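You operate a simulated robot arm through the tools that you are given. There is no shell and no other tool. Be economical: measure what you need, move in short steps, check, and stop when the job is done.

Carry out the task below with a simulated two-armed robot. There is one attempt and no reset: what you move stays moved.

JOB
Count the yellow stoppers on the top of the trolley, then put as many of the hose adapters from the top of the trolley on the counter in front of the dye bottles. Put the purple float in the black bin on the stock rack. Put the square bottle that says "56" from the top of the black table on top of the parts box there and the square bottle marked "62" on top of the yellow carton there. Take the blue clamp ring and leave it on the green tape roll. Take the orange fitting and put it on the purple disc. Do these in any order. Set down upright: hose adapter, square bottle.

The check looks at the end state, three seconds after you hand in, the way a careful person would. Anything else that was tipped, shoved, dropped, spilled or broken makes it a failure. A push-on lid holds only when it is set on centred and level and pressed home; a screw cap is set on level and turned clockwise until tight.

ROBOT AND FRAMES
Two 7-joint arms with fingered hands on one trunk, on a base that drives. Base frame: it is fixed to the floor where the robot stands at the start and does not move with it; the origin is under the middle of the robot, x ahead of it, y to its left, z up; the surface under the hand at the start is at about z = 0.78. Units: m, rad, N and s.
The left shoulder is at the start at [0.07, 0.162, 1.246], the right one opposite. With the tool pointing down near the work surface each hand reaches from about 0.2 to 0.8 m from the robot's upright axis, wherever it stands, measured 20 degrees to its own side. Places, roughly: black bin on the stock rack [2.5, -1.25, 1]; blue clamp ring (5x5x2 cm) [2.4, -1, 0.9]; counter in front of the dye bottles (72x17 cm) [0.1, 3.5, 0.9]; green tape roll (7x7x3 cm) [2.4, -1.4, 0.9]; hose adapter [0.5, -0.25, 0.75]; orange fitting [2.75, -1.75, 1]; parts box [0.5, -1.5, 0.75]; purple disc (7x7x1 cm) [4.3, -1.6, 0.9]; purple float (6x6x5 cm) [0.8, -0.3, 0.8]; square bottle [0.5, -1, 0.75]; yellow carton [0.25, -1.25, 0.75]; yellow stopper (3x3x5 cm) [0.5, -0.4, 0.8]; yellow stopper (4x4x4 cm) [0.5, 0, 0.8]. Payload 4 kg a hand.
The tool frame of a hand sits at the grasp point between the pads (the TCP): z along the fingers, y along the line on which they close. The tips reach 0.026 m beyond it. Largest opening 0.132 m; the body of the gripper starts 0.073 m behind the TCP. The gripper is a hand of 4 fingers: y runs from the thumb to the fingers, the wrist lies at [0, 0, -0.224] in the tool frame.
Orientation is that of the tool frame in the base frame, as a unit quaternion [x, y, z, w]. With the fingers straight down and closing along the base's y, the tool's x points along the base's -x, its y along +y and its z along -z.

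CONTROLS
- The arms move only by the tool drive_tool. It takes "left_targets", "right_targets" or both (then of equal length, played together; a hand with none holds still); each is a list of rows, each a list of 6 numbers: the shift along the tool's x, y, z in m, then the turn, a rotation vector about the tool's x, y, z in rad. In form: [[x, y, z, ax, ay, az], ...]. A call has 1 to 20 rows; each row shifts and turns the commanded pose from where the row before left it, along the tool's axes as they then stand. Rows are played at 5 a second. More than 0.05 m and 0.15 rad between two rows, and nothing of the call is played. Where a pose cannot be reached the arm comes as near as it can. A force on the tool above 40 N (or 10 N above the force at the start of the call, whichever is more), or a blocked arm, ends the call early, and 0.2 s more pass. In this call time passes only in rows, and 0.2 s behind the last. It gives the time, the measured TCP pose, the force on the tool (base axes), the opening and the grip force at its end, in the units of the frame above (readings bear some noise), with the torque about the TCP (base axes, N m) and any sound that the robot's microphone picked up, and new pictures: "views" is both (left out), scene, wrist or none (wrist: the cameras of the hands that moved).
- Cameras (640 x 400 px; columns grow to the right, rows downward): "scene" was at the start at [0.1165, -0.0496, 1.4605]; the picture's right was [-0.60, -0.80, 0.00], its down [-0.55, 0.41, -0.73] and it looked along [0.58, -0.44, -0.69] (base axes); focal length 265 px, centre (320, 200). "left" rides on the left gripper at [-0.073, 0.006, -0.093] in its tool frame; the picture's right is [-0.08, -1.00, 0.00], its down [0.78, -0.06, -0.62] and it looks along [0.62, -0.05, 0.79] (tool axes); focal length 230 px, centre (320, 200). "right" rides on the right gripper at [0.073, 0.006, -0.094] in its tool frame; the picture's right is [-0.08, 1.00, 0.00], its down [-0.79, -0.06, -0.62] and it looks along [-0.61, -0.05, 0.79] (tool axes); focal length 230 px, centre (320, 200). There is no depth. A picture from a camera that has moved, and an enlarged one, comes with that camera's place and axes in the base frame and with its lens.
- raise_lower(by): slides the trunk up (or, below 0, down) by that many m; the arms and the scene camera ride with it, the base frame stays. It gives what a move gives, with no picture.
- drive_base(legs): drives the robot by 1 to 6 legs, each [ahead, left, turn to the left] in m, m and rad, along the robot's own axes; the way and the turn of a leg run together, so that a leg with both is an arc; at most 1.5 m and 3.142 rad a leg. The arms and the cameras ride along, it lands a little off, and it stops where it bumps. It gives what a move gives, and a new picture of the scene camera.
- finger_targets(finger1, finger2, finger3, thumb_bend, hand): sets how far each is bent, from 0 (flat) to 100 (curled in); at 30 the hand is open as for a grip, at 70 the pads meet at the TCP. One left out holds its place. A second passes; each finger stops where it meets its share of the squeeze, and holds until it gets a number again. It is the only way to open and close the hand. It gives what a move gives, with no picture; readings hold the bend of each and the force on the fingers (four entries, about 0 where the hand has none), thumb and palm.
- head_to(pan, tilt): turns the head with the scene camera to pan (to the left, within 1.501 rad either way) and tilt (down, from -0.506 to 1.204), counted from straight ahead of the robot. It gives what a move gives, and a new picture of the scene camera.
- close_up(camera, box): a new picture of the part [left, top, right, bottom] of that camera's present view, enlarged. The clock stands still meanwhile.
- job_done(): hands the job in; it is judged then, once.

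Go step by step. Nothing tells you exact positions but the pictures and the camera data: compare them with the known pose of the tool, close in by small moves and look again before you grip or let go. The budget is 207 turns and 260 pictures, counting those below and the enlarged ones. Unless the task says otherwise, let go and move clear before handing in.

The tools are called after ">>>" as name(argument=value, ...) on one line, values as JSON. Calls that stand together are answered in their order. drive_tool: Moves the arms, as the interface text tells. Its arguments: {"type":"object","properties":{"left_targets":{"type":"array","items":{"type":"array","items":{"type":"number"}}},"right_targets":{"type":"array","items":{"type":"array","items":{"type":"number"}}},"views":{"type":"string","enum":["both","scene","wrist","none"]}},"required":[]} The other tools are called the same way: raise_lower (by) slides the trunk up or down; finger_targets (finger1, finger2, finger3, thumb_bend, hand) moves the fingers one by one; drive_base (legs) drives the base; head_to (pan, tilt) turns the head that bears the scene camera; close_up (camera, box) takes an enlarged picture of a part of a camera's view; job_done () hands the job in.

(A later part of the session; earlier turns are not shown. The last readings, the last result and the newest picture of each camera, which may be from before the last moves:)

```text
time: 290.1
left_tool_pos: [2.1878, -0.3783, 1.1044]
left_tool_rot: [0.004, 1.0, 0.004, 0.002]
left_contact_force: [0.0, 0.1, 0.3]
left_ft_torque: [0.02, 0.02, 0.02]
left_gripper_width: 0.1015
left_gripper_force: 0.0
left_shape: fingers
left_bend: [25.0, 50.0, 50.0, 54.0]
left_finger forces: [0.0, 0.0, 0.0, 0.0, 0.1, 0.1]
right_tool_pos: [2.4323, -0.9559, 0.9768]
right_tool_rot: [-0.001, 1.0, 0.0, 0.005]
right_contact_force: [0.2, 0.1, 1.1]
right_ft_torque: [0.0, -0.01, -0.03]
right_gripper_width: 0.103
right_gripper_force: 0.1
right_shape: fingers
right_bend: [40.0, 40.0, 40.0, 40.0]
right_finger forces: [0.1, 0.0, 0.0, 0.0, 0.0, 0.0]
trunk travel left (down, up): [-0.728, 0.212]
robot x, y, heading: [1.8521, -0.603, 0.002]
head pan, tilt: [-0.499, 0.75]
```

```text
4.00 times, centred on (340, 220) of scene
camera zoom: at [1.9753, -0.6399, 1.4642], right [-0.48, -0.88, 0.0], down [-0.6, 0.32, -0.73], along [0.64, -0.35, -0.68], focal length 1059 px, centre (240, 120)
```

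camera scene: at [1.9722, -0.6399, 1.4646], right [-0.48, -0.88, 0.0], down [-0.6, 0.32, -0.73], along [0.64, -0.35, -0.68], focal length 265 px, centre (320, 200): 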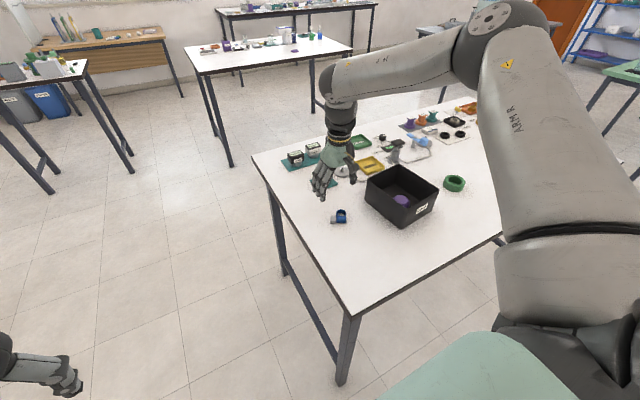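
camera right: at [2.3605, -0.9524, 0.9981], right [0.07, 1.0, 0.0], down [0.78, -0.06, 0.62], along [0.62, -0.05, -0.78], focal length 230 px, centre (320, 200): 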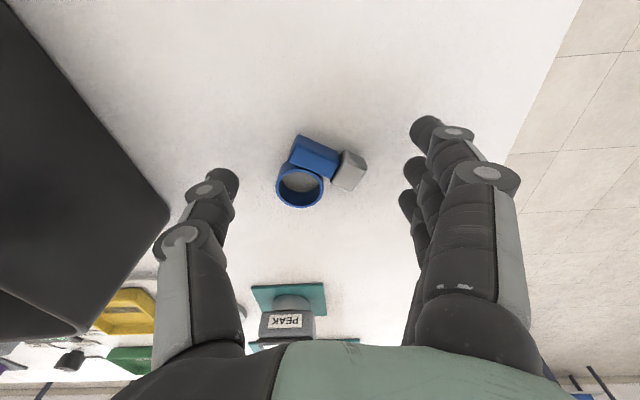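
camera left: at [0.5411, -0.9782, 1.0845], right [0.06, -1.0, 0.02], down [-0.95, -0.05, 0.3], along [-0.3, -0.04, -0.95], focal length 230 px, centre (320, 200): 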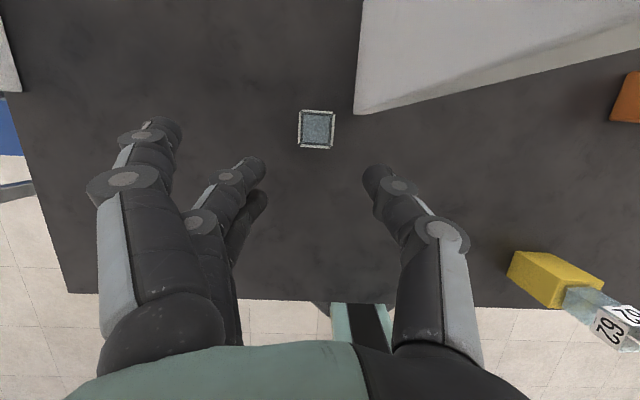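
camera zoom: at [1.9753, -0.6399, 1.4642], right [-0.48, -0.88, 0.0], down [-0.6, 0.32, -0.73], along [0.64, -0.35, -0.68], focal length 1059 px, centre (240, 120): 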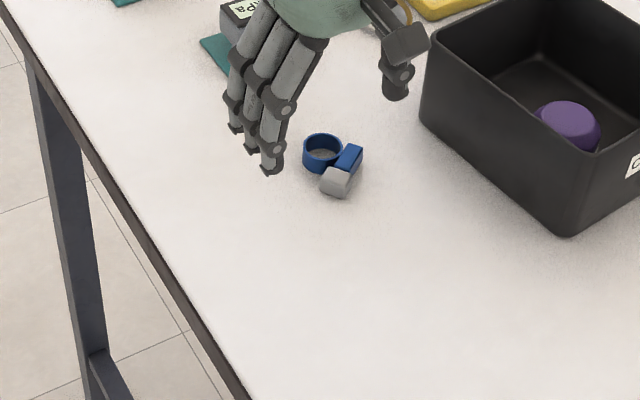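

Now the ring is at (2.46, -0.983), with the blocks beside it at (2.445, -0.99); height about 0.865–0.885. I move over (2.452, -0.988) and lower until fingertips touch the table.

>>> drive_tool(right_targets=[[-0.01, -0.016, 0.025, 0, 0, 0], [-0.01, -0.016, 0.025, 0, 0, 0], [0, 0, 0.025, 0, 0, 0]], views="wrist")

>>> drive_tool(right_targets=[[0, 0, 0.004, 0, 0, 0], [0, 0, 0.004, 0, 0, 0]], views="wrist")

```text
time: 290.9
left_tool_pos: [2.1875, -0.379, 1.1042]
left_tool_rot: [0.005, 1.0, 0.003, 0.003]
left_contact_force: [0.6, 0.7, -0.3]
left_ft_torque: [-0.01, 0.01, -0.01]
left_gripper_width: 0.102
left_gripper_force: 0.1
left_shape: fingers
left_bend: [25.0, 50.0, 50.0, 54.0]
left_finger forces: [0.0, 0.0, 0.1, 0.1, 0.0, 0.0]
right_tool_pos: [2.4565, -0.9888, 0.901]
right_tool_rot: [-0.002, 1.0, 0.0, 0.006]
right_contact_force: [-0.6, -0.5, -0.3]
right_ft_torque: [0.02, 0.0, -0.01]
right_gripper_width: 0.1031
right_gripper_force: 0.2
right_shape: fingers
right_bend: [40.0, 40.0, 40.0, 40.0]
right_finger forces: [0.0, 0.1, 0.0, 0.1, 0.0, 0.0]
trunk travel left (down, up): [-0.728, 0.212]
robot x, y, heading: [1.8516, -0.6028, 0.003]
head pan, tilt: [-0.499, 0.75]
camera right: at [2.3837, -0.9837, 0.9936], right [0.07, 1.0, 0.0], down [0.78, -0.06, 0.63], along [0.62, -0.05, -0.78], focal length 230 px, centre (320, 200)
```

right: 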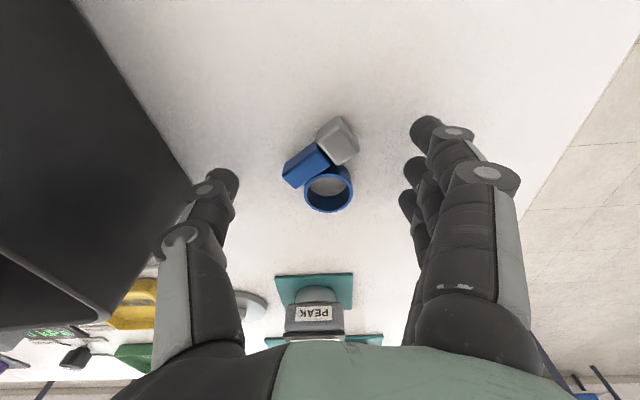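

```text
time: 291.5
left_tool_pos: [2.1874, -0.3784, 1.1043]
left_tool_rot: [0.004, 1.0, 0.004, 0.003]
left_contact_force: [0.4, -0.5, 0.0]
left_ft_torque: [0.0, 0.04, -0.04]
left_gripper_width: 0.1016
left_gripper_force: 0.1
left_shape: fingers
left_bend: [25.0, 50.0, 50.0, 54.0]
left_finger forces: [0.0, 0.0, 0.0, 0.1, 0.1, 0.0]
right_tool_pos: [2.4544, -0.9884, 0.8928]
right_tool_rot: [-0.001, 1.0, -0.001, 0.005]
right_contact_force: [-0.1, 0.2, -0.1]
right_ft_torque: [0.01, -0.03, 0.01]
right_gripper_width: 0.1029
right_gripper_force: 0.0
right_shape: fingers
right_bend: [40.0, 40.0, 40.0, 40.0]
right_finger forces: [0.0, 0.0, 0.1, 0.0, 0.0, 0.0]
trunk travel left (down, up): [-0.728, 0.212]
robot x, y, heading: [1.851, -0.603, 0.004]
head pan, tilt: [-0.499, 0.75]
camera right: at [2.3812, -0.9835, 0.9858], right [0.07, 1.0, 0.0], down [0.78, -0.06, 0.62], along [0.62, -0.05, -0.78], focal length 230 px, centre (320, 200)
```

right: 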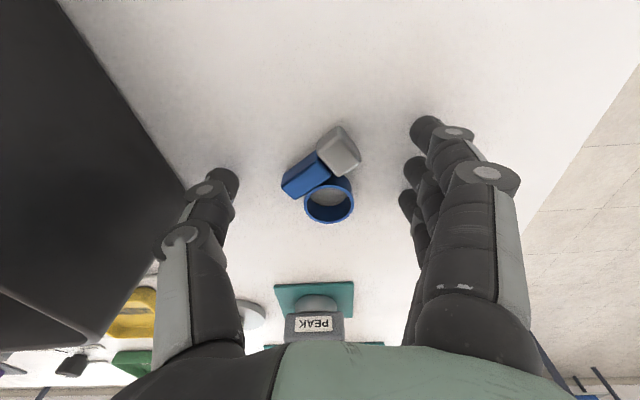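

No contact yet; I continue down in small steps.

>>> drive_tool(right_targets=[[0, 0, 0.004, 0, 0, 0]], views="none")

>>> drive_tool(right_targets=[[0, 0, 0.004, 0, 0, 0]], views="none")

>>> drive_tool(right_targets=[[0, 0, 0.003, 0, 0, 0]], views="wrist")

```text
time: 291.9
left_tool_pos: [2.1867, -0.3801, 1.1045]
left_tool_rot: [0.004, 1.0, 0.003, 0.003]
left_contact_force: [0.5, 0.0, -0.4]
left_ft_torque: [0.01, -0.01, -0.01]
left_gripper_width: 0.1014
left_gripper_force: 0.1
left_shape: fingers
left_bend: [25.0, 50.0, 50.0, 54.0]
left_finger forces: [0.0, 0.1, 0.0, 0.1, 0.0, 0.0]
right_tool_pos: [2.4524, -0.9888, 0.891]
right_tool_rot: [-0.001, 1.0, 0.0, 0.005]
right_contact_force: [-1.0, -0.9, 1.2]
right_ft_torque: [0.0, 0.04, 0.02]
right_gripper_width: 0.1031
right_gripper_force: 0.6
right_shape: fingers
right_bend: [40.0, 40.0, 40.0, 40.0]
right_finger forces: [0.8, 0.1, 0.0, 0.0, 0.5, 0.1]
trunk travel left (down, up): [-0.728, 0.212]
robot x, y, heading: [1.8503, -0.6022, 0.003]
head pan, tilt: [-0.499, 0.75]
```

```text
time: 292.3
left_tool_pos: [2.1848, -0.3795, 1.1055]
left_tool_rot: [0.005, 1.0, 0.002, 0.003]
left_contact_force: [-0.4, 0.1, -0.2]
left_ft_torque: [-0.01, 0.01, -0.02]
left_gripper_width: 0.1016
left_gripper_force: 0.1
left_shape: fingers
left_bend: [25.0, 50.0, 50.0, 54.0]
left_finger forces: [0.1, 0.1, 0.0, 0.1, 0.0, 0.0]
right_tool_pos: [2.4526, -0.9881, 0.8912]
right_tool_rot: [-0.001, 1.0, 0.0, 0.008]
right_contact_force: [0.2, -5.3, 23.4]
right_ft_torque: [1.17, 0.48, 0.11]
right_gripper_width: 0.1036
right_gripper_force: 12.2
right_shape: fingers
right_bend: [42.0, 40.0, 40.0, 40.0]
right_finger forces: [17.6, 4.2, 0.0, 0.1, 1.9, 0.0]
trunk travel left (down, up): [-0.728, 0.212]
robot x, y, heading: [1.8533, -0.5996, 0.005]
head pan, tilt: [-0.499, 0.75]
```

```text
time: 292.8
left_tool_pos: [2.1841, -0.3786, 1.1041]
left_tool_rot: [0.006, 1.0, 0.003, 0.003]
left_contact_force: [-0.3, -0.9, -0.3]
left_ft_torque: [0.0, -0.01, -0.02]
left_gripper_width: 0.1016
left_gripper_force: 0.1
left_shape: fingers
left_bend: [25.0, 50.0, 50.0, 54.0]
left_finger forces: [0.0, 0.0, 0.0, 0.0, 0.0, 0.1]
right_tool_pos: [2.4546, -0.989, 0.8909]
right_tool_rot: [0.0, 1.0, 0.0, 0.012]
right_contact_force: [-7.3, -1.0, 21.2]
right_ft_torque: [0.65, 0.69, 0.36]
right_gripper_width: 0.1057
right_gripper_force: 10.3
right_shape: fingers
right_bend: [41.0, 40.0, 40.0, 40.0]
right_finger forces: [12.2, 3.1, 0.2, 0.1, 5.3, 0.0]
trunk travel left (down, up): [-0.728, 0.212]
robot x, y, heading: [1.8495, -0.6011, -0.0]
head pan, tilt: [-0.499, 0.75]
stopped in row 1 (right hand): the force on the tool passed its limit at 42 N (the readings are from after the stop); the commanded pose is now the measured one
camera right: at [2.3807, -0.9839, 0.9808], right [0.08, 1.0, 0.0], down [0.77, -0.06, 0.63], along [0.63, -0.05, -0.77], focal length 230 px, centre (320, 200)
```

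right: 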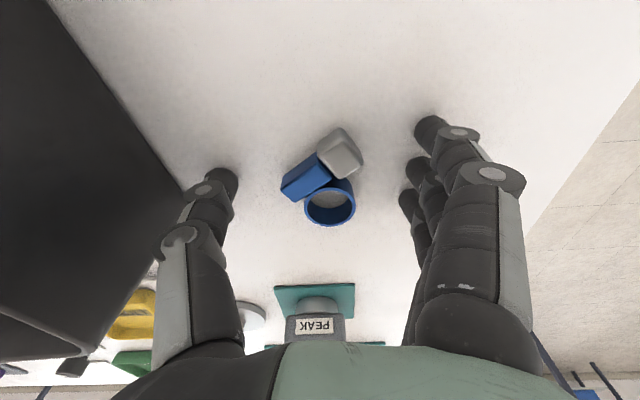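

Table contact fixes it: the table is at z≈0.853. I close the hand partly (shorter reach), lower to about 0.886 and then grip.

>>> drive_tool(right_targets=[[0, 0, -0.006, 0, 0, 0]], views="none")

>>> finger_targets(hand="right", finger1=51, finger2=51, finger3=51, thumb_bend=51)

>>> drive_tool(right_targets=[[0, 0, 0.005, 0, 0, 0], [0, 0, 0.004, 0, 0, 0]], views="wrist")

```text
time: 293.2
left_tool_pos: [2.1883, -0.3801, 1.1033]
left_tool_rot: [0.005, 1.0, 0.003, 0.002]
left_contact_force: [-0.6, 0.8, 0.6]
left_ft_torque: [0.02, 0.01, 0.03]
left_gripper_width: 0.1018
left_gripper_force: 0.0
left_shape: fingers
left_bend: [25.0, 50.0, 50.0, 54.0]
left_finger forces: [0.0, 0.0, 0.0, 0.0, 0.1, 0.1]
right_tool_pos: [2.4553, -0.9898, 0.8917]
right_tool_rot: [-0.001, 1.0, 0.0, 0.008]
right_contact_force: [-0.5, -0.7, -0.5]
right_ft_torque: [-0.01, 0.01, -0.01]
right_gripper_width: 0.1042
right_gripper_force: 0.0
right_shape: fingers
right_bend: [40.0, 40.0, 40.0, 40.0]
right_finger forces: [0.1, 0.1, 0.0, 0.0, 0.0, 0.0]
trunk travel left (down, up): [-0.728, 0.212]
robot x, y, heading: [1.8531, -0.5983, 0.008]
head pan, tilt: [-0.499, 0.75]
```

```text
time: 294.2
left_tool_pos: [2.1866, -0.3787, 1.1034]
left_tool_rot: [0.005, 1.0, 0.003, 0.003]
left_contact_force: [-0.3, -1.3, -0.4]
left_ft_torque: [0.01, 0.01, 0.02]
left_gripper_width: 0.1015
left_gripper_force: 0.1
left_shape: fingers
left_bend: [25.0, 50.0, 50.0, 54.0]
left_finger forces: [0.0, 0.0, 0.0, 0.1, 0.0, 0.0]
right_tool_pos: [2.4545, -0.9892, 0.894]
right_tool_rot: [0.0, 1.0, 0.0, 0.009]
right_contact_force: [-0.1, 0.3, 3.2]
right_ft_torque: [0.11, 0.07, 0.05]
right_gripper_width: 0.069
right_gripper_force: 1.8
right_shape: fingers
right_bend: [51.0, 51.0, 51.0, 51.0]
right_finger forces: [2.9, 0.0, 0.0, 0.1, 0.2, 0.1]
trunk travel left (down, up): [-0.728, 0.212]
robot x, y, heading: [1.8507, -0.602, 0.004]
head pan, tilt: [-0.499, 0.75]
```

```text
time: 294.9
left_tool_pos: [2.1844, -0.3784, 1.1039]
left_tool_rot: [0.005, 1.0, 0.003, 0.004]
left_contact_force: [-0.3, -0.1, 0.1]
left_ft_torque: [0.0, 0.0, -0.01]
left_gripper_width: 0.1016
left_gripper_force: 0.0
left_shape: fingers
left_bend: [25.0, 50.0, 50.0, 54.0]
left_finger forces: [0.0, 0.0, 0.1, 0.0, 0.0, 0.0]
right_tool_pos: [2.4564, -0.9872, 0.894]
right_tool_rot: [0.001, 1.0, 0.001, 0.017]
right_contact_force: [-6.7, 1.6, 27.3]
right_ft_torque: [0.22, 0.65, 0.05]
right_gripper_width: 0.068
right_gripper_force: 13.8
right_shape: fingers
right_bend: [54.0, 51.0, 51.0, 51.0]
right_finger forces: [14.9, 0.9, 0.0, 0.1, 11.6, 0.0]
trunk travel left (down, up): [-0.728, 0.212]
robot x, y, heading: [1.8492, -0.596, 0.001]
head pan, tilt: [-0.499, 0.75]
stopped in row 2 (right hand): the force on the tool passed its limit at 44 N (the readings are from after the stop); the commanded pose is now the measured one
camera right: at [2.3828, -0.9829, 0.9831], right [0.08, 1.0, 0.0], down [0.76, -0.06, 0.64], along [0.64, -0.05, -0.77], focal length 230 px, centre (320, 200)
```

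right: 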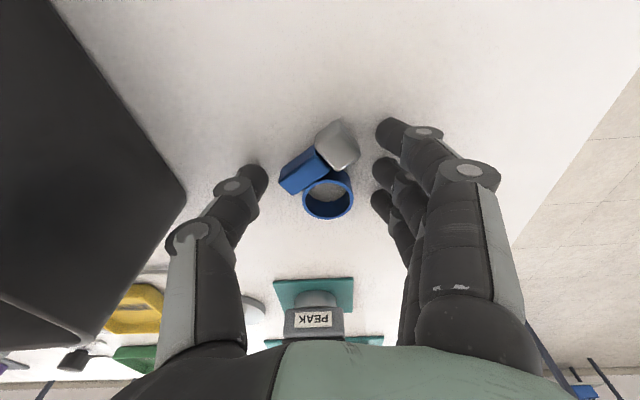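

The fingertips reach lowest at mid-bend, so I close right here, 2 mm above contact.

>>> drive_tool(right_targets=[[0, 0, -0.002, 0, 0, 0]], views="none")

>>> finger_targets(hand="right", finger1=66, finger2=70, finger3=66, thumb_bend=70)

>>> close_up(camera="right", box=[160, 80, 480, 280])

```text
time: 295.2
left_tool_pos: [2.1854, -0.378, 1.1043]
left_tool_rot: [0.004, 1.0, 0.003, 0.003]
left_contact_force: [0.4, -0.3, 0.4]
left_ft_torque: [-0.01, 0.01, -0.01]
left_gripper_width: 0.1016
left_gripper_force: 0.0
left_shape: fingers
left_bend: [25.0, 50.0, 50.0, 54.0]
left_finger forces: [0.1, 0.0, 0.1, 0.0, 0.0, 0.0]
right_tool_pos: [2.4577, -0.9891, 0.893]
right_tool_rot: [0.001, 1.0, -0.001, 0.017]
right_contact_force: [-1.5, 0.0, 22.9]
right_ft_torque: [0.42, 0.5, -0.05]
right_gripper_width: 0.0679
right_gripper_force: 11.3
right_shape: fingers
right_bend: [54.0, 51.0, 51.0, 51.0]
right_finger forces: [14.7, 1.7, 0.0, 0.1, 5.9, 0.1]
trunk travel left (down, up): [-0.728, 0.212]
robot x, y, heading: [1.8524, -0.5989, 0.006]
head pan, tilt: [-0.499, 0.75]
```

```text
time: 296.2
left_tool_pos: [2.185, -0.3776, 1.1042]
left_tool_rot: [0.004, 1.0, 0.003, 0.004]
left_contact_force: [0.1, 0.0, -0.5]
left_ft_torque: [0.02, -0.02, -0.05]
left_gripper_width: 0.102
left_gripper_force: 0.1
left_shape: fingers
left_bend: [25.0, 50.0, 50.0, 54.0]
left_finger forces: [0.0, 0.0, 0.0, 0.1, 0.0, 0.0]
right_tool_pos: [2.4569, -0.9889, 0.8922]
right_tool_rot: [0.0, 1.0, 0.0, 0.014]
right_contact_force: [-0.4, 4.8, 16.1]
right_ft_torque: [0.66, 0.41, -0.1]
right_gripper_width: 0.0474
right_gripper_force: 19.0
right_shape: fingers
right_bend: [63.0, 62.0, 62.0, 65.0]
right_finger forces: [16.9, 7.1, 3.6, 0.0, 11.4, 0.0]
trunk travel left (down, up): [-0.728, 0.212]
robot x, y, heading: [1.849, -0.6015, 0.0]
head pan, tilt: [-0.499, 0.75]
```

```text
2.00 times, centred on (320, 180) of right
camera zoom: at [2.383, -0.9831, 0.9819], right [0.08, 1.0, 0.0], down [0.77, -0.06, 0.64], along [0.64, -0.05, -0.77], focal length 460 px, centre (320, 240)
```

zoom: 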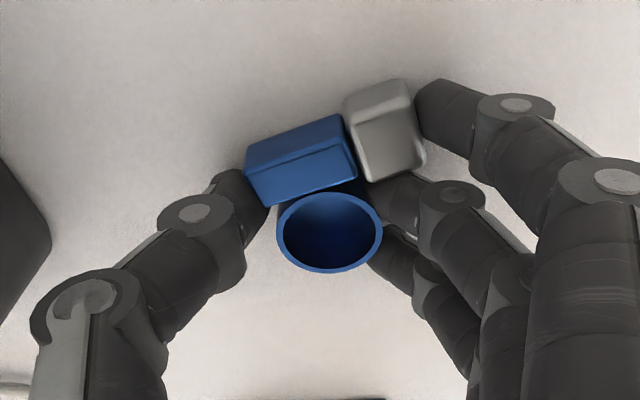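

All fingers have the clamp. I lift and check.

>>> drive_tool(right_targets=[[0, 0, -0.02, 0, 0, 0], [0, 0, -0.03, 0, 0, 0], [0, 0, -0.04, 0, 0, 0], [0, 0, -0.04, 0, 0, 0], [0, 0, -0.03, 0, 0, 0]], views="both")

```text
time: 297.4
left_tool_pos: [2.1868, -0.3774, 1.103]
left_tool_rot: [0.004, 1.0, 0.003, 0.003]
left_contact_force: [0.3, 0.2, -0.1]
left_ft_torque: [0.01, -0.04, -0.01]
left_gripper_width: 0.1012
left_gripper_force: 0.0
left_shape: fingers
left_bend: [25.0, 50.0, 50.0, 54.0]
left_finger forces: [0.1, 0.1, 0.0, 0.1, 0.0, 0.0]
right_tool_pos: [2.4534, -0.9855, 1.0515]
right_tool_rot: [-0.001, 1.0, 0.0, 0.015]
right_contact_force: [-0.1, -0.8, -0.1]
right_ft_torque: [-0.03, 0.0, 0.0]
right_gripper_width: 0.0462
right_gripper_force: 14.1
right_shape: fingers
right_bend: [60.0, 63.0, 63.0, 65.0]
right_finger forces: [6.0, 5.9, 2.7, 0.1, 13.3, 0.1]
trunk travel left (down, up): [-0.728, 0.212]
robot x, y, heading: [1.8486, -0.603, 0.002]
head pan, tilt: [-0.499, 0.75]
camera scene: at [1.9747, -0.6396, 1.4642], right [-0.48, -0.88, 0.0], down [-0.6, 0.32, -0.73], along [0.64, -0.35, -0.68], focal length 265 px, centre (320, 200)
camera right: at [2.3791, -0.9815, 1.1417], right [0.08, 1.0, 0.0], down [0.77, -0.06, 0.64], along [0.64, -0.05, -0.77], focal length 230 px, centre (320, 200)
```

scene: 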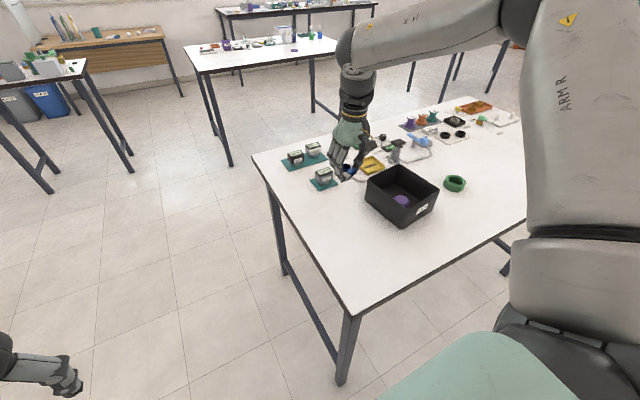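
right: 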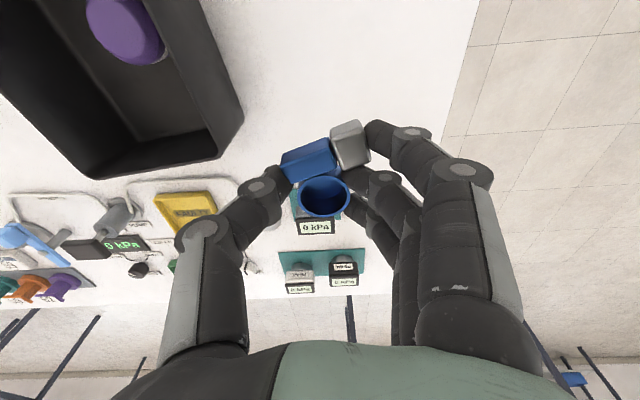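

The clamp is held. I drive right by 0.41 m toward the green tape roll.

>>> drive_base(legs=[[0, -0.41, 0]])

>>> drive_tool(right_targets=[[0.035, 0, 0, 0, 0, 0], [0.035, 0, 0, 0, 0, 0]], views="both")

```text
time: 300.0
left_tool_pos: [2.188, -0.779, 1.1048]
left_tool_rot: [0.002, 1.0, 0.003, 0.003]
left_contact_force: [0.3, 0.4, 0.3]
left_ft_torque: [0.0, -0.01, -0.01]
left_gripper_width: 0.1017
left_gripper_force: 0.1
left_shape: fingers
left_bend: [25.0, 50.0, 50.0, 54.0]
left_finger forces: [0.0, 0.0, 0.0, 0.1, 0.1, 0.0]
right_tool_pos: [2.4569, -1.386, 1.0499]
right_tool_rot: [-0.001, 1.0, 0.0, 0.014]
right_contact_force: [0.3, 0.3, -0.4]
right_ft_torque: [0.02, 0.0, 0.02]
right_gripper_width: 0.0462
right_gripper_force: 14.6
right_shape: fingers
right_bend: [60.0, 63.0, 63.0, 65.0]
right_finger forces: [5.9, 5.8, 2.7, 0.0, 13.5, 0.0]
trunk travel left (down, up): [-0.728, 0.212]
robot x, y, heading: [1.8572, -1.0018, 0.01]
head pan, tilt: [-0.499, 0.75]
camera scene: at [1.9774, -1.041, 1.4642], right [-0.47, -0.88, 0.0], down [-0.6, 0.32, -0.73], along [0.64, -0.35, -0.68], focal length 265 px, centre (320, 200)
```

scene: 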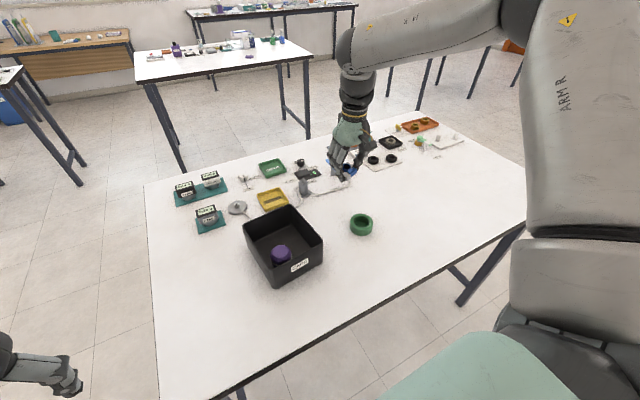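

```text
time: 300.6
left_tool_pos: [2.186, -0.7816, 1.1048]
left_tool_rot: [0.002, 1.0, 0.003, 0.003]
left_contact_force: [0.0, -0.4, 0.8]
left_ft_torque: [0.0, 0.01, 0.03]
left_gripper_width: 0.1015
left_gripper_force: 0.1
left_shape: fingers
left_bend: [25.0, 50.0, 50.0, 54.0]
left_finger forces: [0.0, 0.0, 0.0, 0.0, 0.0, 0.1]
right_tool_pos: [2.3867, -1.3873, 1.0512]
right_tool_rot: [-0.002, 1.0, 0.002, 0.015]
right_contact_force: [-0.1, -0.3, 0.0]
right_ft_torque: [0.03, -0.03, 0.01]
right_gripper_width: 0.046
right_gripper_force: 13.8
right_shape: fingers
right_bend: [60.0, 63.0, 63.0, 65.0]
right_finger forces: [6.0, 5.6, 2.6, 0.1, 13.3, 0.0]
trunk travel left (down, up): [-0.728, 0.212]
robot x, y, heading: [1.8542, -1.0008, 0.008]
head pan, tilt: [-0.499, 0.75]
camera scene: at [1.9753, -1.0424, 1.4644], right [-0.47, -0.88, 0.0], down [-0.6, 0.32, -0.73], along [0.65, -0.35, -0.68], focal length 265 px, centre (320, 200)
camera right: at [2.3118, -1.3821, 1.1419], right [0.07, 1.0, 0.0], down [0.77, -0.06, 0.64], along [0.64, -0.04, -0.77], focal length 230 px, centre (320, 200)
```

scene: 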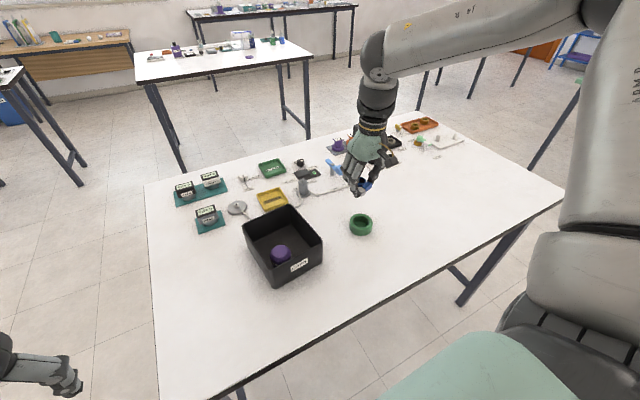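
right: 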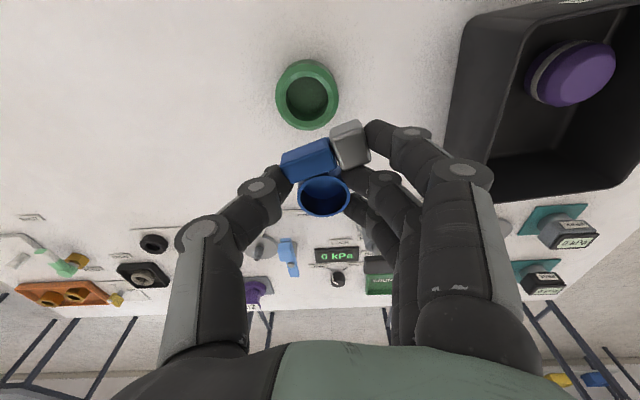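

Both views put the tape roll's top at (2.383, -1.398, ~0.883). I centre the clamp over it and lower.

>>> drive_tool(right_targets=[[0.008, -0.0145, 0.03, 0, 0, 0], [0, 0, 0.04, 0, 0, 0], [0, 0, 0.025, 0, 0, 0]], views="both")

>>> close_up(camera="scene", box=[290, 160, 450, 260])

```text
time: 301.4
left_tool_pos: [2.1896, -0.7806, 1.1043]
left_tool_rot: [0.002, 1.0, 0.003, 0.002]
left_contact_force: [0.2, 0.0, -0.2]
left_ft_torque: [-0.03, -0.01, -0.02]
left_gripper_width: 0.1016
left_gripper_force: 0.1
left_shape: fingers
left_bend: [25.0, 50.0, 50.0, 54.0]
left_finger forces: [0.0, 0.0, 0.0, 0.1, 0.0, 0.0]
right_tool_pos: [2.3816, -1.402, 0.9532]
right_tool_rot: [-0.002, 1.0, 0.0, 0.015]
right_contact_force: [0.8, 0.0, -0.5]
right_ft_torque: [-0.01, 0.01, -0.02]
right_gripper_width: 0.046
right_gripper_force: 14.1
right_shape: fingers
right_bend: [60.0, 63.0, 63.0, 65.0]
right_finger forces: [6.0, 5.8, 2.5, 0.0, 13.2, 0.0]
trunk travel left (down, up): [-0.728, 0.212]
robot x, y, heading: [1.8544, -1.0014, 0.007]
head pan, tilt: [-0.499, 0.75]
camera scene: at [1.9785, -1.0419, 1.4641], right [-0.47, -0.88, 0.0], down [-0.6, 0.32, -0.73], along [0.64, -0.35, -0.68], focal length 265 px, centre (320, 200)
camera right: at [2.3082, -1.3982, 1.0433], right [0.07, 1.0, 0.0], down [0.77, -0.06, 0.64], along [0.64, -0.04, -0.77], focal length 230 px, centre (320, 200)
```

scene: 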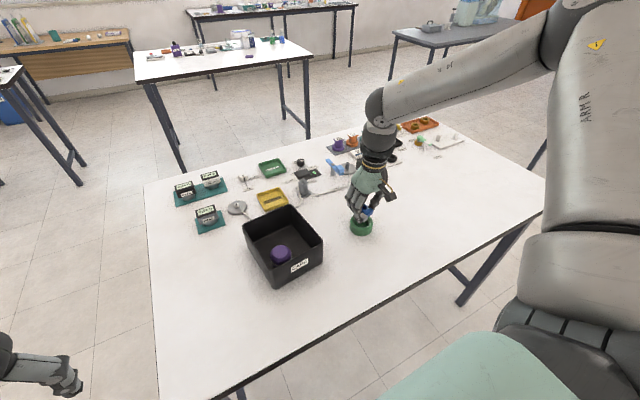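
right: 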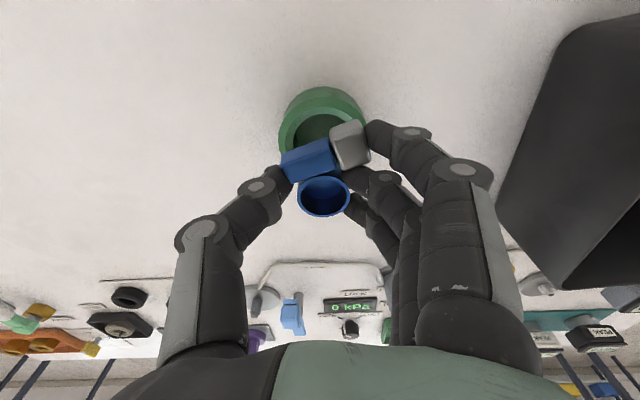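

```text
4.00 times, centred on (370, 210) of scene
camera zoom: at [1.9785, -1.0419, 1.4641], right [-0.47, -0.88, 0.0], down [-0.6, 0.32, -0.73], along [0.64, -0.35, -0.68], focal length 1059 px, centre (120, 160)
```

zoom: 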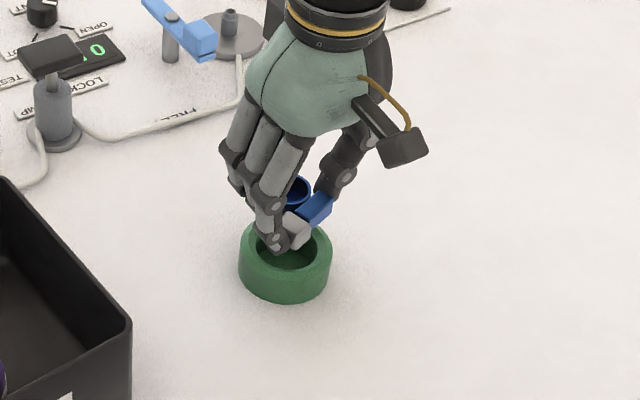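

Centred within a few millimetres. I lower gently to contact.

>>> drive_tool(right_targets=[[0.005, 0.002, 0.012, 0, 0, 0], [0, 0, 0.01, 0, 0, 0]], views="none")

>>> drive_tool(right_targets=[[0, 0, 0.004, 0, 0, 0]], views="none")

>>> drive_tool(right_targets=[[0, 0, 0.003, 0, 0, 0]], views="wrist")

```text
time: 302.0
left_tool_pos: [2.1888, -0.7801, 1.1043]
left_tool_rot: [0.003, 1.0, 0.003, 0.003]
left_contact_force: [-0.2, 0.8, -0.5]
left_ft_torque: [0.02, 0.0, 0.0]
left_gripper_width: 0.1012
left_gripper_force: 0.1
left_shape: fingers
left_bend: [25.0, 50.0, 50.0, 54.0]
left_finger forces: [0.1, 0.0, 0.0, 0.0, 0.0, 0.0]
right_tool_pos: [2.3758, -1.4014, 0.931]
right_tool_rot: [-0.002, 1.0, 0.001, 0.014]
right_contact_force: [-0.7, 0.3, -0.1]
right_ft_torque: [-0.01, 0.0, 0.01]
right_gripper_width: 0.0459
right_gripper_force: 13.7
right_shape: fingers
right_bend: [60.0, 63.0, 63.0, 65.0]
right_finger forces: [6.0, 5.8, 2.5, 0.1, 13.4, 0.0]
trunk travel left (down, up): [-0.728, 0.212]
robot x, y, heading: [1.8544, -1.0036, 0.007]
head pan, tilt: [-0.499, 0.75]
```

```text
time: 302.4
left_tool_pos: [2.1894, -0.78, 1.1034]
left_tool_rot: [0.002, 1.0, 0.004, 0.002]
left_contact_force: [-0.1, -1.4, -0.1]
left_ft_torque: [-0.01, 0.02, -0.01]
left_gripper_width: 0.1016
left_gripper_force: 0.0
left_shape: fingers
left_bend: [25.0, 50.0, 50.0, 54.0]
left_finger forces: [0.0, 0.1, 0.0, 0.1, 0.1, 0.0]
right_tool_pos: [2.3758, -1.3997, 0.9271]
right_tool_rot: [-0.001, 1.0, 0.0, 0.014]
right_contact_force: [-0.5, -0.7, -0.5]
right_ft_torque: [0.01, -0.01, -0.04]
right_gripper_width: 0.0459
right_gripper_force: 13.7
right_shape: fingers
right_bend: [60.0, 63.0, 63.0, 65.0]
right_finger forces: [6.0, 5.9, 2.6, 0.0, 13.2, 0.1]
trunk travel left (down, up): [-0.728, 0.212]
robot x, y, heading: [1.8523, -1.0022, 0.005]
head pan, tilt: [-0.499, 0.75]
```

```text
time: 302.8
left_tool_pos: [2.1885, -0.7805, 1.104]
left_tool_rot: [0.003, 1.0, 0.003, 0.002]
left_contact_force: [0.5, 0.0, -1.0]
left_ft_torque: [-0.01, 0.02, -0.02]
left_gripper_width: 0.1016
left_gripper_force: 0.0
left_shape: fingers
left_bend: [25.0, 50.0, 50.0, 54.0]
left_finger forces: [0.1, 0.1, 0.0, 0.1, 0.0, 0.1]
right_tool_pos: [2.3773, -1.4, 0.9231]
right_tool_rot: [-0.001, 1.0, 0.001, 0.014]
right_contact_force: [-0.8, 0.9, -0.6]
right_ft_torque: [0.02, 0.01, -0.01]
right_gripper_width: 0.0463
right_gripper_force: 14.2
right_shape: fingers
right_bend: [60.0, 63.0, 63.0, 65.0]
right_finger forces: [6.0, 5.7, 2.5, 0.0, 13.4, 0.0]
trunk travel left (down, up): [-0.728, 0.212]
robot x, y, heading: [1.8469, -1.0045, 0.001]
head pan, tilt: [-0.499, 0.75]
camera right: at [2.3034, -1.3956, 1.0143], right [0.07, 1.0, 0.0], down [0.77, -0.06, 0.64], along [0.64, -0.04, -0.77], focal length 230 px, centre (320, 200)
```

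right: 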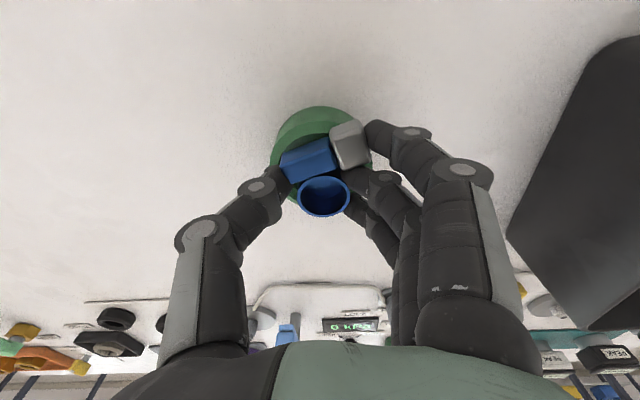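

>>> drive_tool(right_targets=[[0, 0, 0.003, 0, 0, 0]], views="none")

>>> drive_tool(right_targets=[[0, 0, 0.003, 0, 0, 0]], views="none")

>>> drive_tool(right_targets=[[0, 0, 0.002, 0, 0, 0]], views="wrist")

>>> close_up(camera="scene", box=[310, 180, 430, 255])

```text
time: 303.2
left_tool_pos: [2.1892, -0.7809, 1.1031]
left_tool_rot: [0.002, 1.0, 0.004, 0.002]
left_contact_force: [-0.4, -0.2, -0.6]
left_ft_torque: [-0.01, 0.02, -0.04]
left_gripper_width: 0.1014
left_gripper_force: 0.0
left_shape: fingers
left_bend: [25.0, 50.0, 50.0, 54.0]
left_finger forces: [0.0, 0.1, 0.0, 0.0, 0.0, 0.1]
right_tool_pos: [2.3776, -1.3997, 0.9224]
right_tool_rot: [-0.002, 1.0, 0.001, 0.014]
right_contact_force: [0.6, -0.2, -0.3]
right_ft_torque: [0.01, -0.02, 0.0]
right_gripper_width: 0.0459
right_gripper_force: 13.5
right_shape: fingers
right_bend: [60.0, 63.0, 63.0, 65.0]
right_finger forces: [5.9, 5.8, 2.5, 0.0, 13.3, 0.1]
trunk travel left (down, up): [-0.728, 0.212]
robot x, y, heading: [1.8526, -1.0037, 0.01]
head pan, tilt: [-0.499, 0.75]
```

```text
time: 303.6
left_tool_pos: [2.1873, -0.7803, 1.1043]
left_tool_rot: [0.003, 1.0, 0.003, 0.002]
left_contact_force: [0.1, 1.1, 0.5]
left_ft_torque: [0.0, -0.01, 0.0]
left_gripper_width: 0.1016
left_gripper_force: 0.1
left_shape: fingers
left_bend: [25.0, 50.0, 50.0, 54.0]
left_finger forces: [0.0, 0.0, 0.0, 0.1, 0.1, 0.0]
right_tool_pos: [2.3779, -1.3999, 0.9183]
right_tool_rot: [-0.002, 1.0, 0.001, 0.014]
right_contact_force: [0.0, -0.6, 0.9]
right_ft_torque: [0.0, -0.04, 0.01]
right_gripper_width: 0.0464
right_gripper_force: 13.6
right_shape: fingers
right_bend: [60.0, 63.0, 63.0, 65.0]
right_finger forces: [5.9, 5.9, 2.5, 0.1, 13.3, 0.0]
trunk travel left (down, up): [-0.728, 0.212]
robot x, y, heading: [1.8534, -1.0046, 0.007]
head pan, tilt: [-0.499, 0.75]
```

```text
time: 304.0
left_tool_pos: [2.1877, -0.7812, 1.1043]
left_tool_rot: [0.003, 1.0, 0.002, 0.003]
left_contact_force: [-0.3, -0.2, 0.5]
left_ft_torque: [-0.01, -0.01, 0.0]
left_gripper_width: 0.1017
left_gripper_force: 0.1
left_shape: fingers
left_bend: [25.0, 50.0, 50.0, 54.0]
left_finger forces: [0.0, 0.0, 0.1, 0.0, 0.1, 0.0]
right_tool_pos: [2.3772, -1.3992, 0.9172]
right_tool_rot: [-0.002, 1.0, -0.001, 0.015]
right_contact_force: [-1.0, -0.4, 2.8]
right_ft_torque: [-0.03, 0.01, 0.0]
right_gripper_width: 0.046
right_gripper_force: 14.8
right_shape: fingers
right_bend: [60.0, 63.0, 63.0, 65.0]
right_finger forces: [5.9, 5.9, 2.4, 0.0, 15.4, 0.1]
trunk travel left (down, up): [-0.728, 0.212]
robot x, y, heading: [1.8556, -1.0062, 0.003]
head pan, tilt: [-0.499, 0.75]
camera right: at [2.304, -1.3949, 1.0075], right [0.07, 1.0, 0.0], down [0.77, -0.06, 0.64], along [0.64, -0.04, -0.77], focal length 230 px, centre (320, 200)
```

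right: 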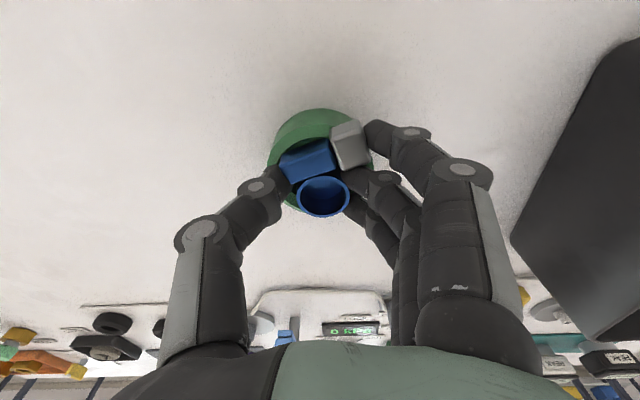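

```text
5.33 times, centred on (370, 218) of scene
camera zoom: at [1.9768, -1.0418, 1.4643], right [-0.47, -0.88, 0.0], down [-0.6, 0.32, -0.73], along [0.64, -0.35, -0.68], focal length 1412 px, centre (53, 107)
```

zoom: 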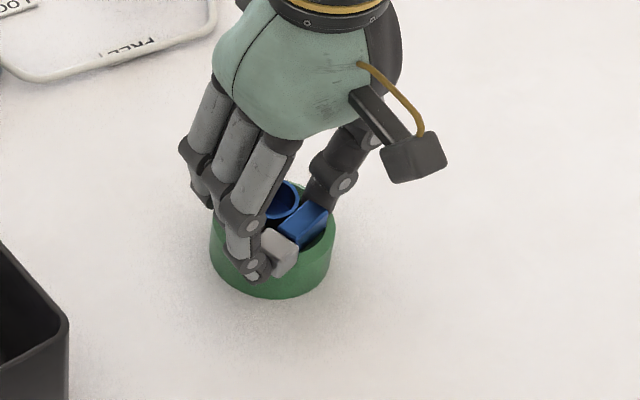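

It just touches. I shift 5 mm toward -y for better centring and release slowly.

>>> drive_tool(right_targets=[[0, -0.005, -0.003, 0, 0, 0], [0, 0, 0.003, 0, 0, 0]], views="none")

>>> finger_targets(hand="right", finger1=55, finger2=58, finger3=58, thumb_bend=60)

>>> close_up(camera="right", box=[160, 80, 480, 280])

```text
time: 304.6
left_tool_pos: [2.188, -0.7814, 1.1035]
left_tool_rot: [0.003, 1.0, 0.003, 0.002]
left_contact_force: [-0.3, 0.4, 0.0]
left_ft_torque: [0.01, 0.0, -0.03]
left_gripper_width: 0.1015
left_gripper_force: 0.1
left_shape: fingers
left_bend: [25.0, 50.0, 50.0, 54.0]
left_finger forces: [0.0, 0.0, 0.0, 0.1, 0.1, 0.0]
right_tool_pos: [2.3775, -1.4042, 0.9169]
right_tool_rot: [-0.002, 1.0, 0.0, 0.014]
right_contact_force: [-0.3, -0.1, 1.6]
right_ft_torque: [0.04, 0.0, 0.01]
right_gripper_width: 0.0464
right_gripper_force: 14.2
right_shape: fingers
right_bend: [60.0, 63.0, 63.0, 65.0]
right_finger forces: [5.9, 5.8, 2.6, 0.0, 13.5, 0.0]
trunk travel left (down, up): [-0.728, 0.212]
robot x, y, heading: [1.855, -1.0009, 0.003]
head pan, tilt: [-0.499, 0.75]
```

```text
time: 305.6
left_tool_pos: [2.187, -0.7805, 1.104]
left_tool_rot: [0.003, 1.0, 0.004, 0.003]
left_contact_force: [-0.2, -0.1, 0.6]
left_ft_torque: [0.02, -0.02, 0.0]
left_gripper_width: 0.1017
left_gripper_force: 0.0
left_shape: fingers
left_bend: [25.0, 50.0, 50.0, 54.0]
left_finger forces: [0.0, 0.0, 0.1, 0.0, 0.1, 0.0]
right_tool_pos: [2.3777, -1.4031, 0.9173]
right_tool_rot: [-0.002, 1.0, -0.001, 0.015]
right_contact_force: [1.9, -0.9, 8.8]
right_ft_torque: [0.21, -0.02, -0.08]
right_gripper_width: 0.0496
right_gripper_force: 4.6
right_shape: fingers
right_bend: [54.0, 60.0, 58.0, 60.0]
right_finger forces: [1.0, 6.2, 2.0, 0.0, 0.9, 0.0]
trunk travel left (down, up): [-0.728, 0.212]
robot x, y, heading: [1.8538, -1.0019, 0.008]
head pan, tilt: [-0.499, 0.75]
```

```text
2.00 times, centred on (320, 180) of right
camera zoom: at [2.3039, -1.3996, 1.008], right [0.07, 1.0, 0.0], down [0.77, -0.06, 0.64], along [0.64, -0.04, -0.77], focal length 460 px, centre (320, 240)
```

zoom: 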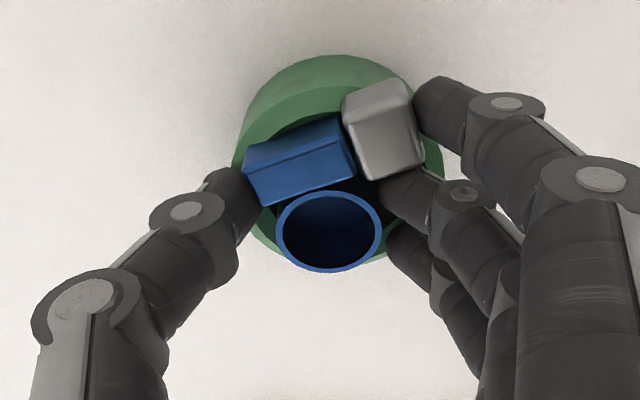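

Nearly free. I raise the hand slowly while opening, so the fingertips do not drag the roll.

>>> drive_tool(right_targets=[[0, 0, -0.004, 0, 0, 0], [0, 0, -0.004, 0, 0, 0]], views="none")

>>> finger_targets(hand="right", finger1=48, finger2=50, finger3=50, thumb_bend=52)

>>> drive_tool(right_targets=[[0, 0, -0.02, 0, 0, 0], [0, 0, -0.04, 0, 0, 0], [0, 0, -0.04, 0, 0, 0]], views="wrist")

>>> close_up(camera="scene", box=[310, 180, 430, 255])

```text
time: 306.2
left_tool_pos: [2.1883, -0.7789, 1.1041]
left_tool_rot: [0.003, 1.0, 0.002, 0.003]
left_contact_force: [-0.4, 0.2, -0.4]
left_ft_torque: [0.01, 0.01, 0.0]
left_gripper_width: 0.1016
left_gripper_force: 0.0
left_shape: fingers
left_bend: [25.0, 50.0, 50.0, 54.0]
left_finger forces: [0.0, 0.1, 0.1, 0.1, 0.0, 0.1]
right_tool_pos: [2.3766, -1.4042, 0.9251]
right_tool_rot: [-0.002, 1.0, 0.0, 0.014]
right_contact_force: [0.6, 0.2, 0.3]
right_ft_torque: [-0.01, 0.0, -0.01]
right_gripper_width: 0.0497
right_gripper_force: 0.5
right_shape: fingers
right_bend: [54.0, 57.0, 57.0, 60.0]
right_finger forces: [0.7, 0.1, 0.0, 0.0, 0.8, 0.1]
trunk travel left (down, up): [-0.728, 0.212]
robot x, y, heading: [1.8552, -1.0016, 0.01]
head pan, tilt: [-0.499, 0.75]
```

```text
time: 307.2
left_tool_pos: [2.1882, -0.7811, 1.104]
left_tool_rot: [0.003, 1.0, 0.004, 0.003]
left_contact_force: [0.5, -0.5, 1.0]
left_ft_torque: [0.02, -0.05, 0.03]
left_gripper_width: 0.1017
left_gripper_force: 0.0
left_shape: fingers
left_bend: [25.0, 50.0, 50.0, 54.0]
left_finger forces: [0.1, 0.0, 0.0, 0.0, 0.1, 0.1]
right_tool_pos: [2.3774, -1.4047, 0.9252]
right_tool_rot: [-0.002, 1.0, 0.0, 0.014]
right_contact_force: [-0.6, 0.1, 0.1]
right_ft_torque: [-0.03, 0.0, -0.01]
right_gripper_width: 0.0698
right_gripper_force: 0.1
right_shape: fingers
right_bend: [48.0, 50.0, 50.0, 52.0]
right_finger forces: [0.1, 0.1, 0.0, 0.0, 0.0, 0.1]
trunk travel left (down, up): [-0.728, 0.212]
robot x, y, heading: [1.8541, -1.0034, 0.009]
head pan, tilt: [-0.499, 0.75]
```

```text
time: 308.0
left_tool_pos: [2.1865, -0.78, 1.1041]
left_tool_rot: [0.003, 1.0, 0.003, 0.004]
left_contact_force: [0.6, -0.3, -0.2]
left_ft_torque: [-0.01, 0.01, 0.0]
left_gripper_width: 0.1015
left_gripper_force: 0.0
left_shape: fingers
left_bend: [25.0, 50.0, 50.0, 54.0]
left_finger forces: [0.0, 0.1, 0.1, 0.0, 0.1, 0.0]
right_tool_pos: [2.3752, -1.4058, 1.0244]
right_tool_rot: [-0.002, 1.0, 0.0, 0.015]
right_contact_force: [-0.3, 0.8, -0.6]
right_ft_torque: [-0.01, -0.01, -0.04]
right_gripper_width: 0.0698
right_gripper_force: 0.0
right_shape: fingers
right_bend: [48.0, 50.0, 50.0, 52.0]
right_finger forces: [0.1, 0.0, 0.0, 0.1, 0.0, 0.1]
trunk travel left (down, up): [-0.728, 0.212]
robot x, y, heading: [1.8527, -1.0001, 0.008]
head pan, tilt: [-0.499, 0.75]
camera right: at [2.3, -1.4008, 1.1166], right [0.07, 1.0, 0.0], down [0.77, -0.06, 0.64], along [0.64, -0.04, -0.77], focal length 230 px, centre (320, 200)
```

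right: 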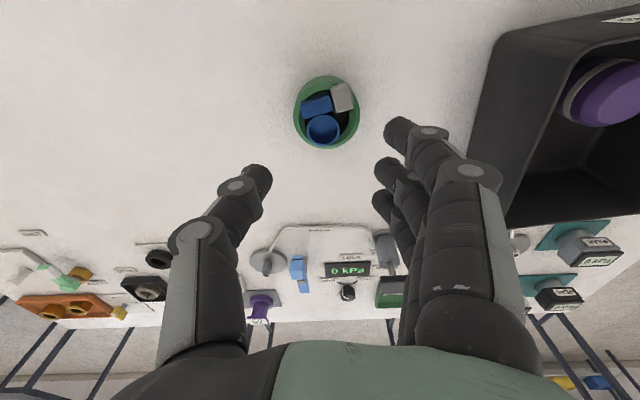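

```text
5.33 times, centred on (370, 218) of scene
camera zoom: at [1.9762, -1.0411, 1.4643], right [-0.47, -0.88, 0.0], down [-0.6, 0.32, -0.73], along [0.64, -0.35, -0.68], focal length 1412 px, centre (53, 107)
```

zoom: 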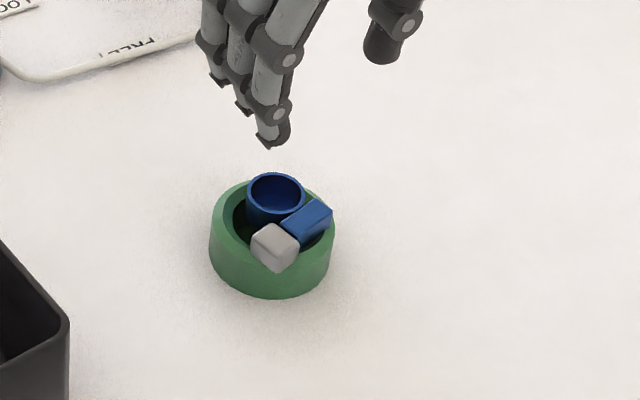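

The clamp rests on the tape roll. I check it closely and locate the orange fitting.

>>> close_up(camera="right", box=[270, 60, 390, 160])

>>> close_up(camera="right", box=[80, 200, 400, 400])

```text
4.00 times, centred on (330, 110) of right
camera zoom: at [2.3, -1.4008, 1.1166], right [0.07, 1.0, 0.0], down [0.77, -0.06, 0.64], along [0.64, -0.04, -0.77], focal length 920 px, centre (280, 560)
```

zoom: 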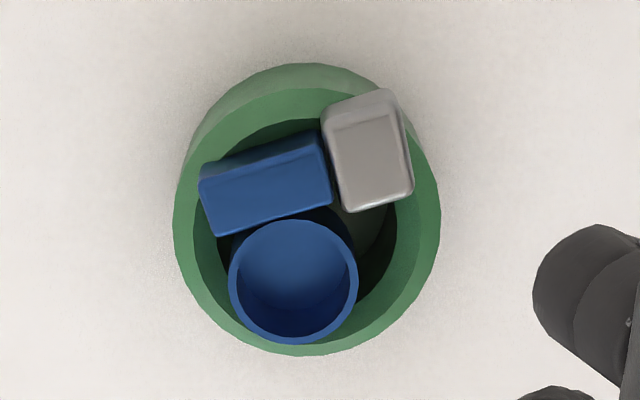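

```text
2.00 times, centred on (240, 300) of right
camera zoom: at [2.3, -1.4008, 1.1166], right [0.07, 1.0, 0.0], down [0.77, -0.06, 0.64], along [0.64, -0.04, -0.77], focal length 460 px, centre (480, 0)
```

zoom: 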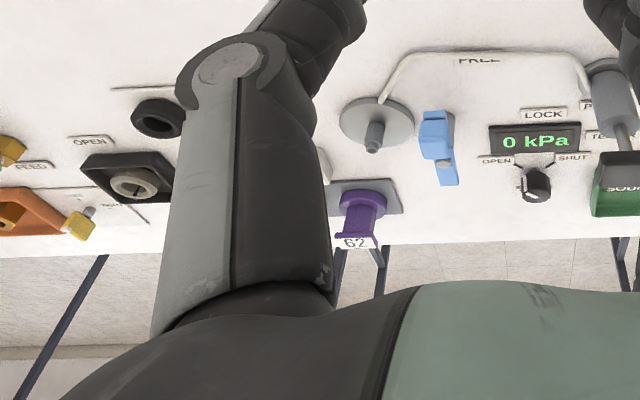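

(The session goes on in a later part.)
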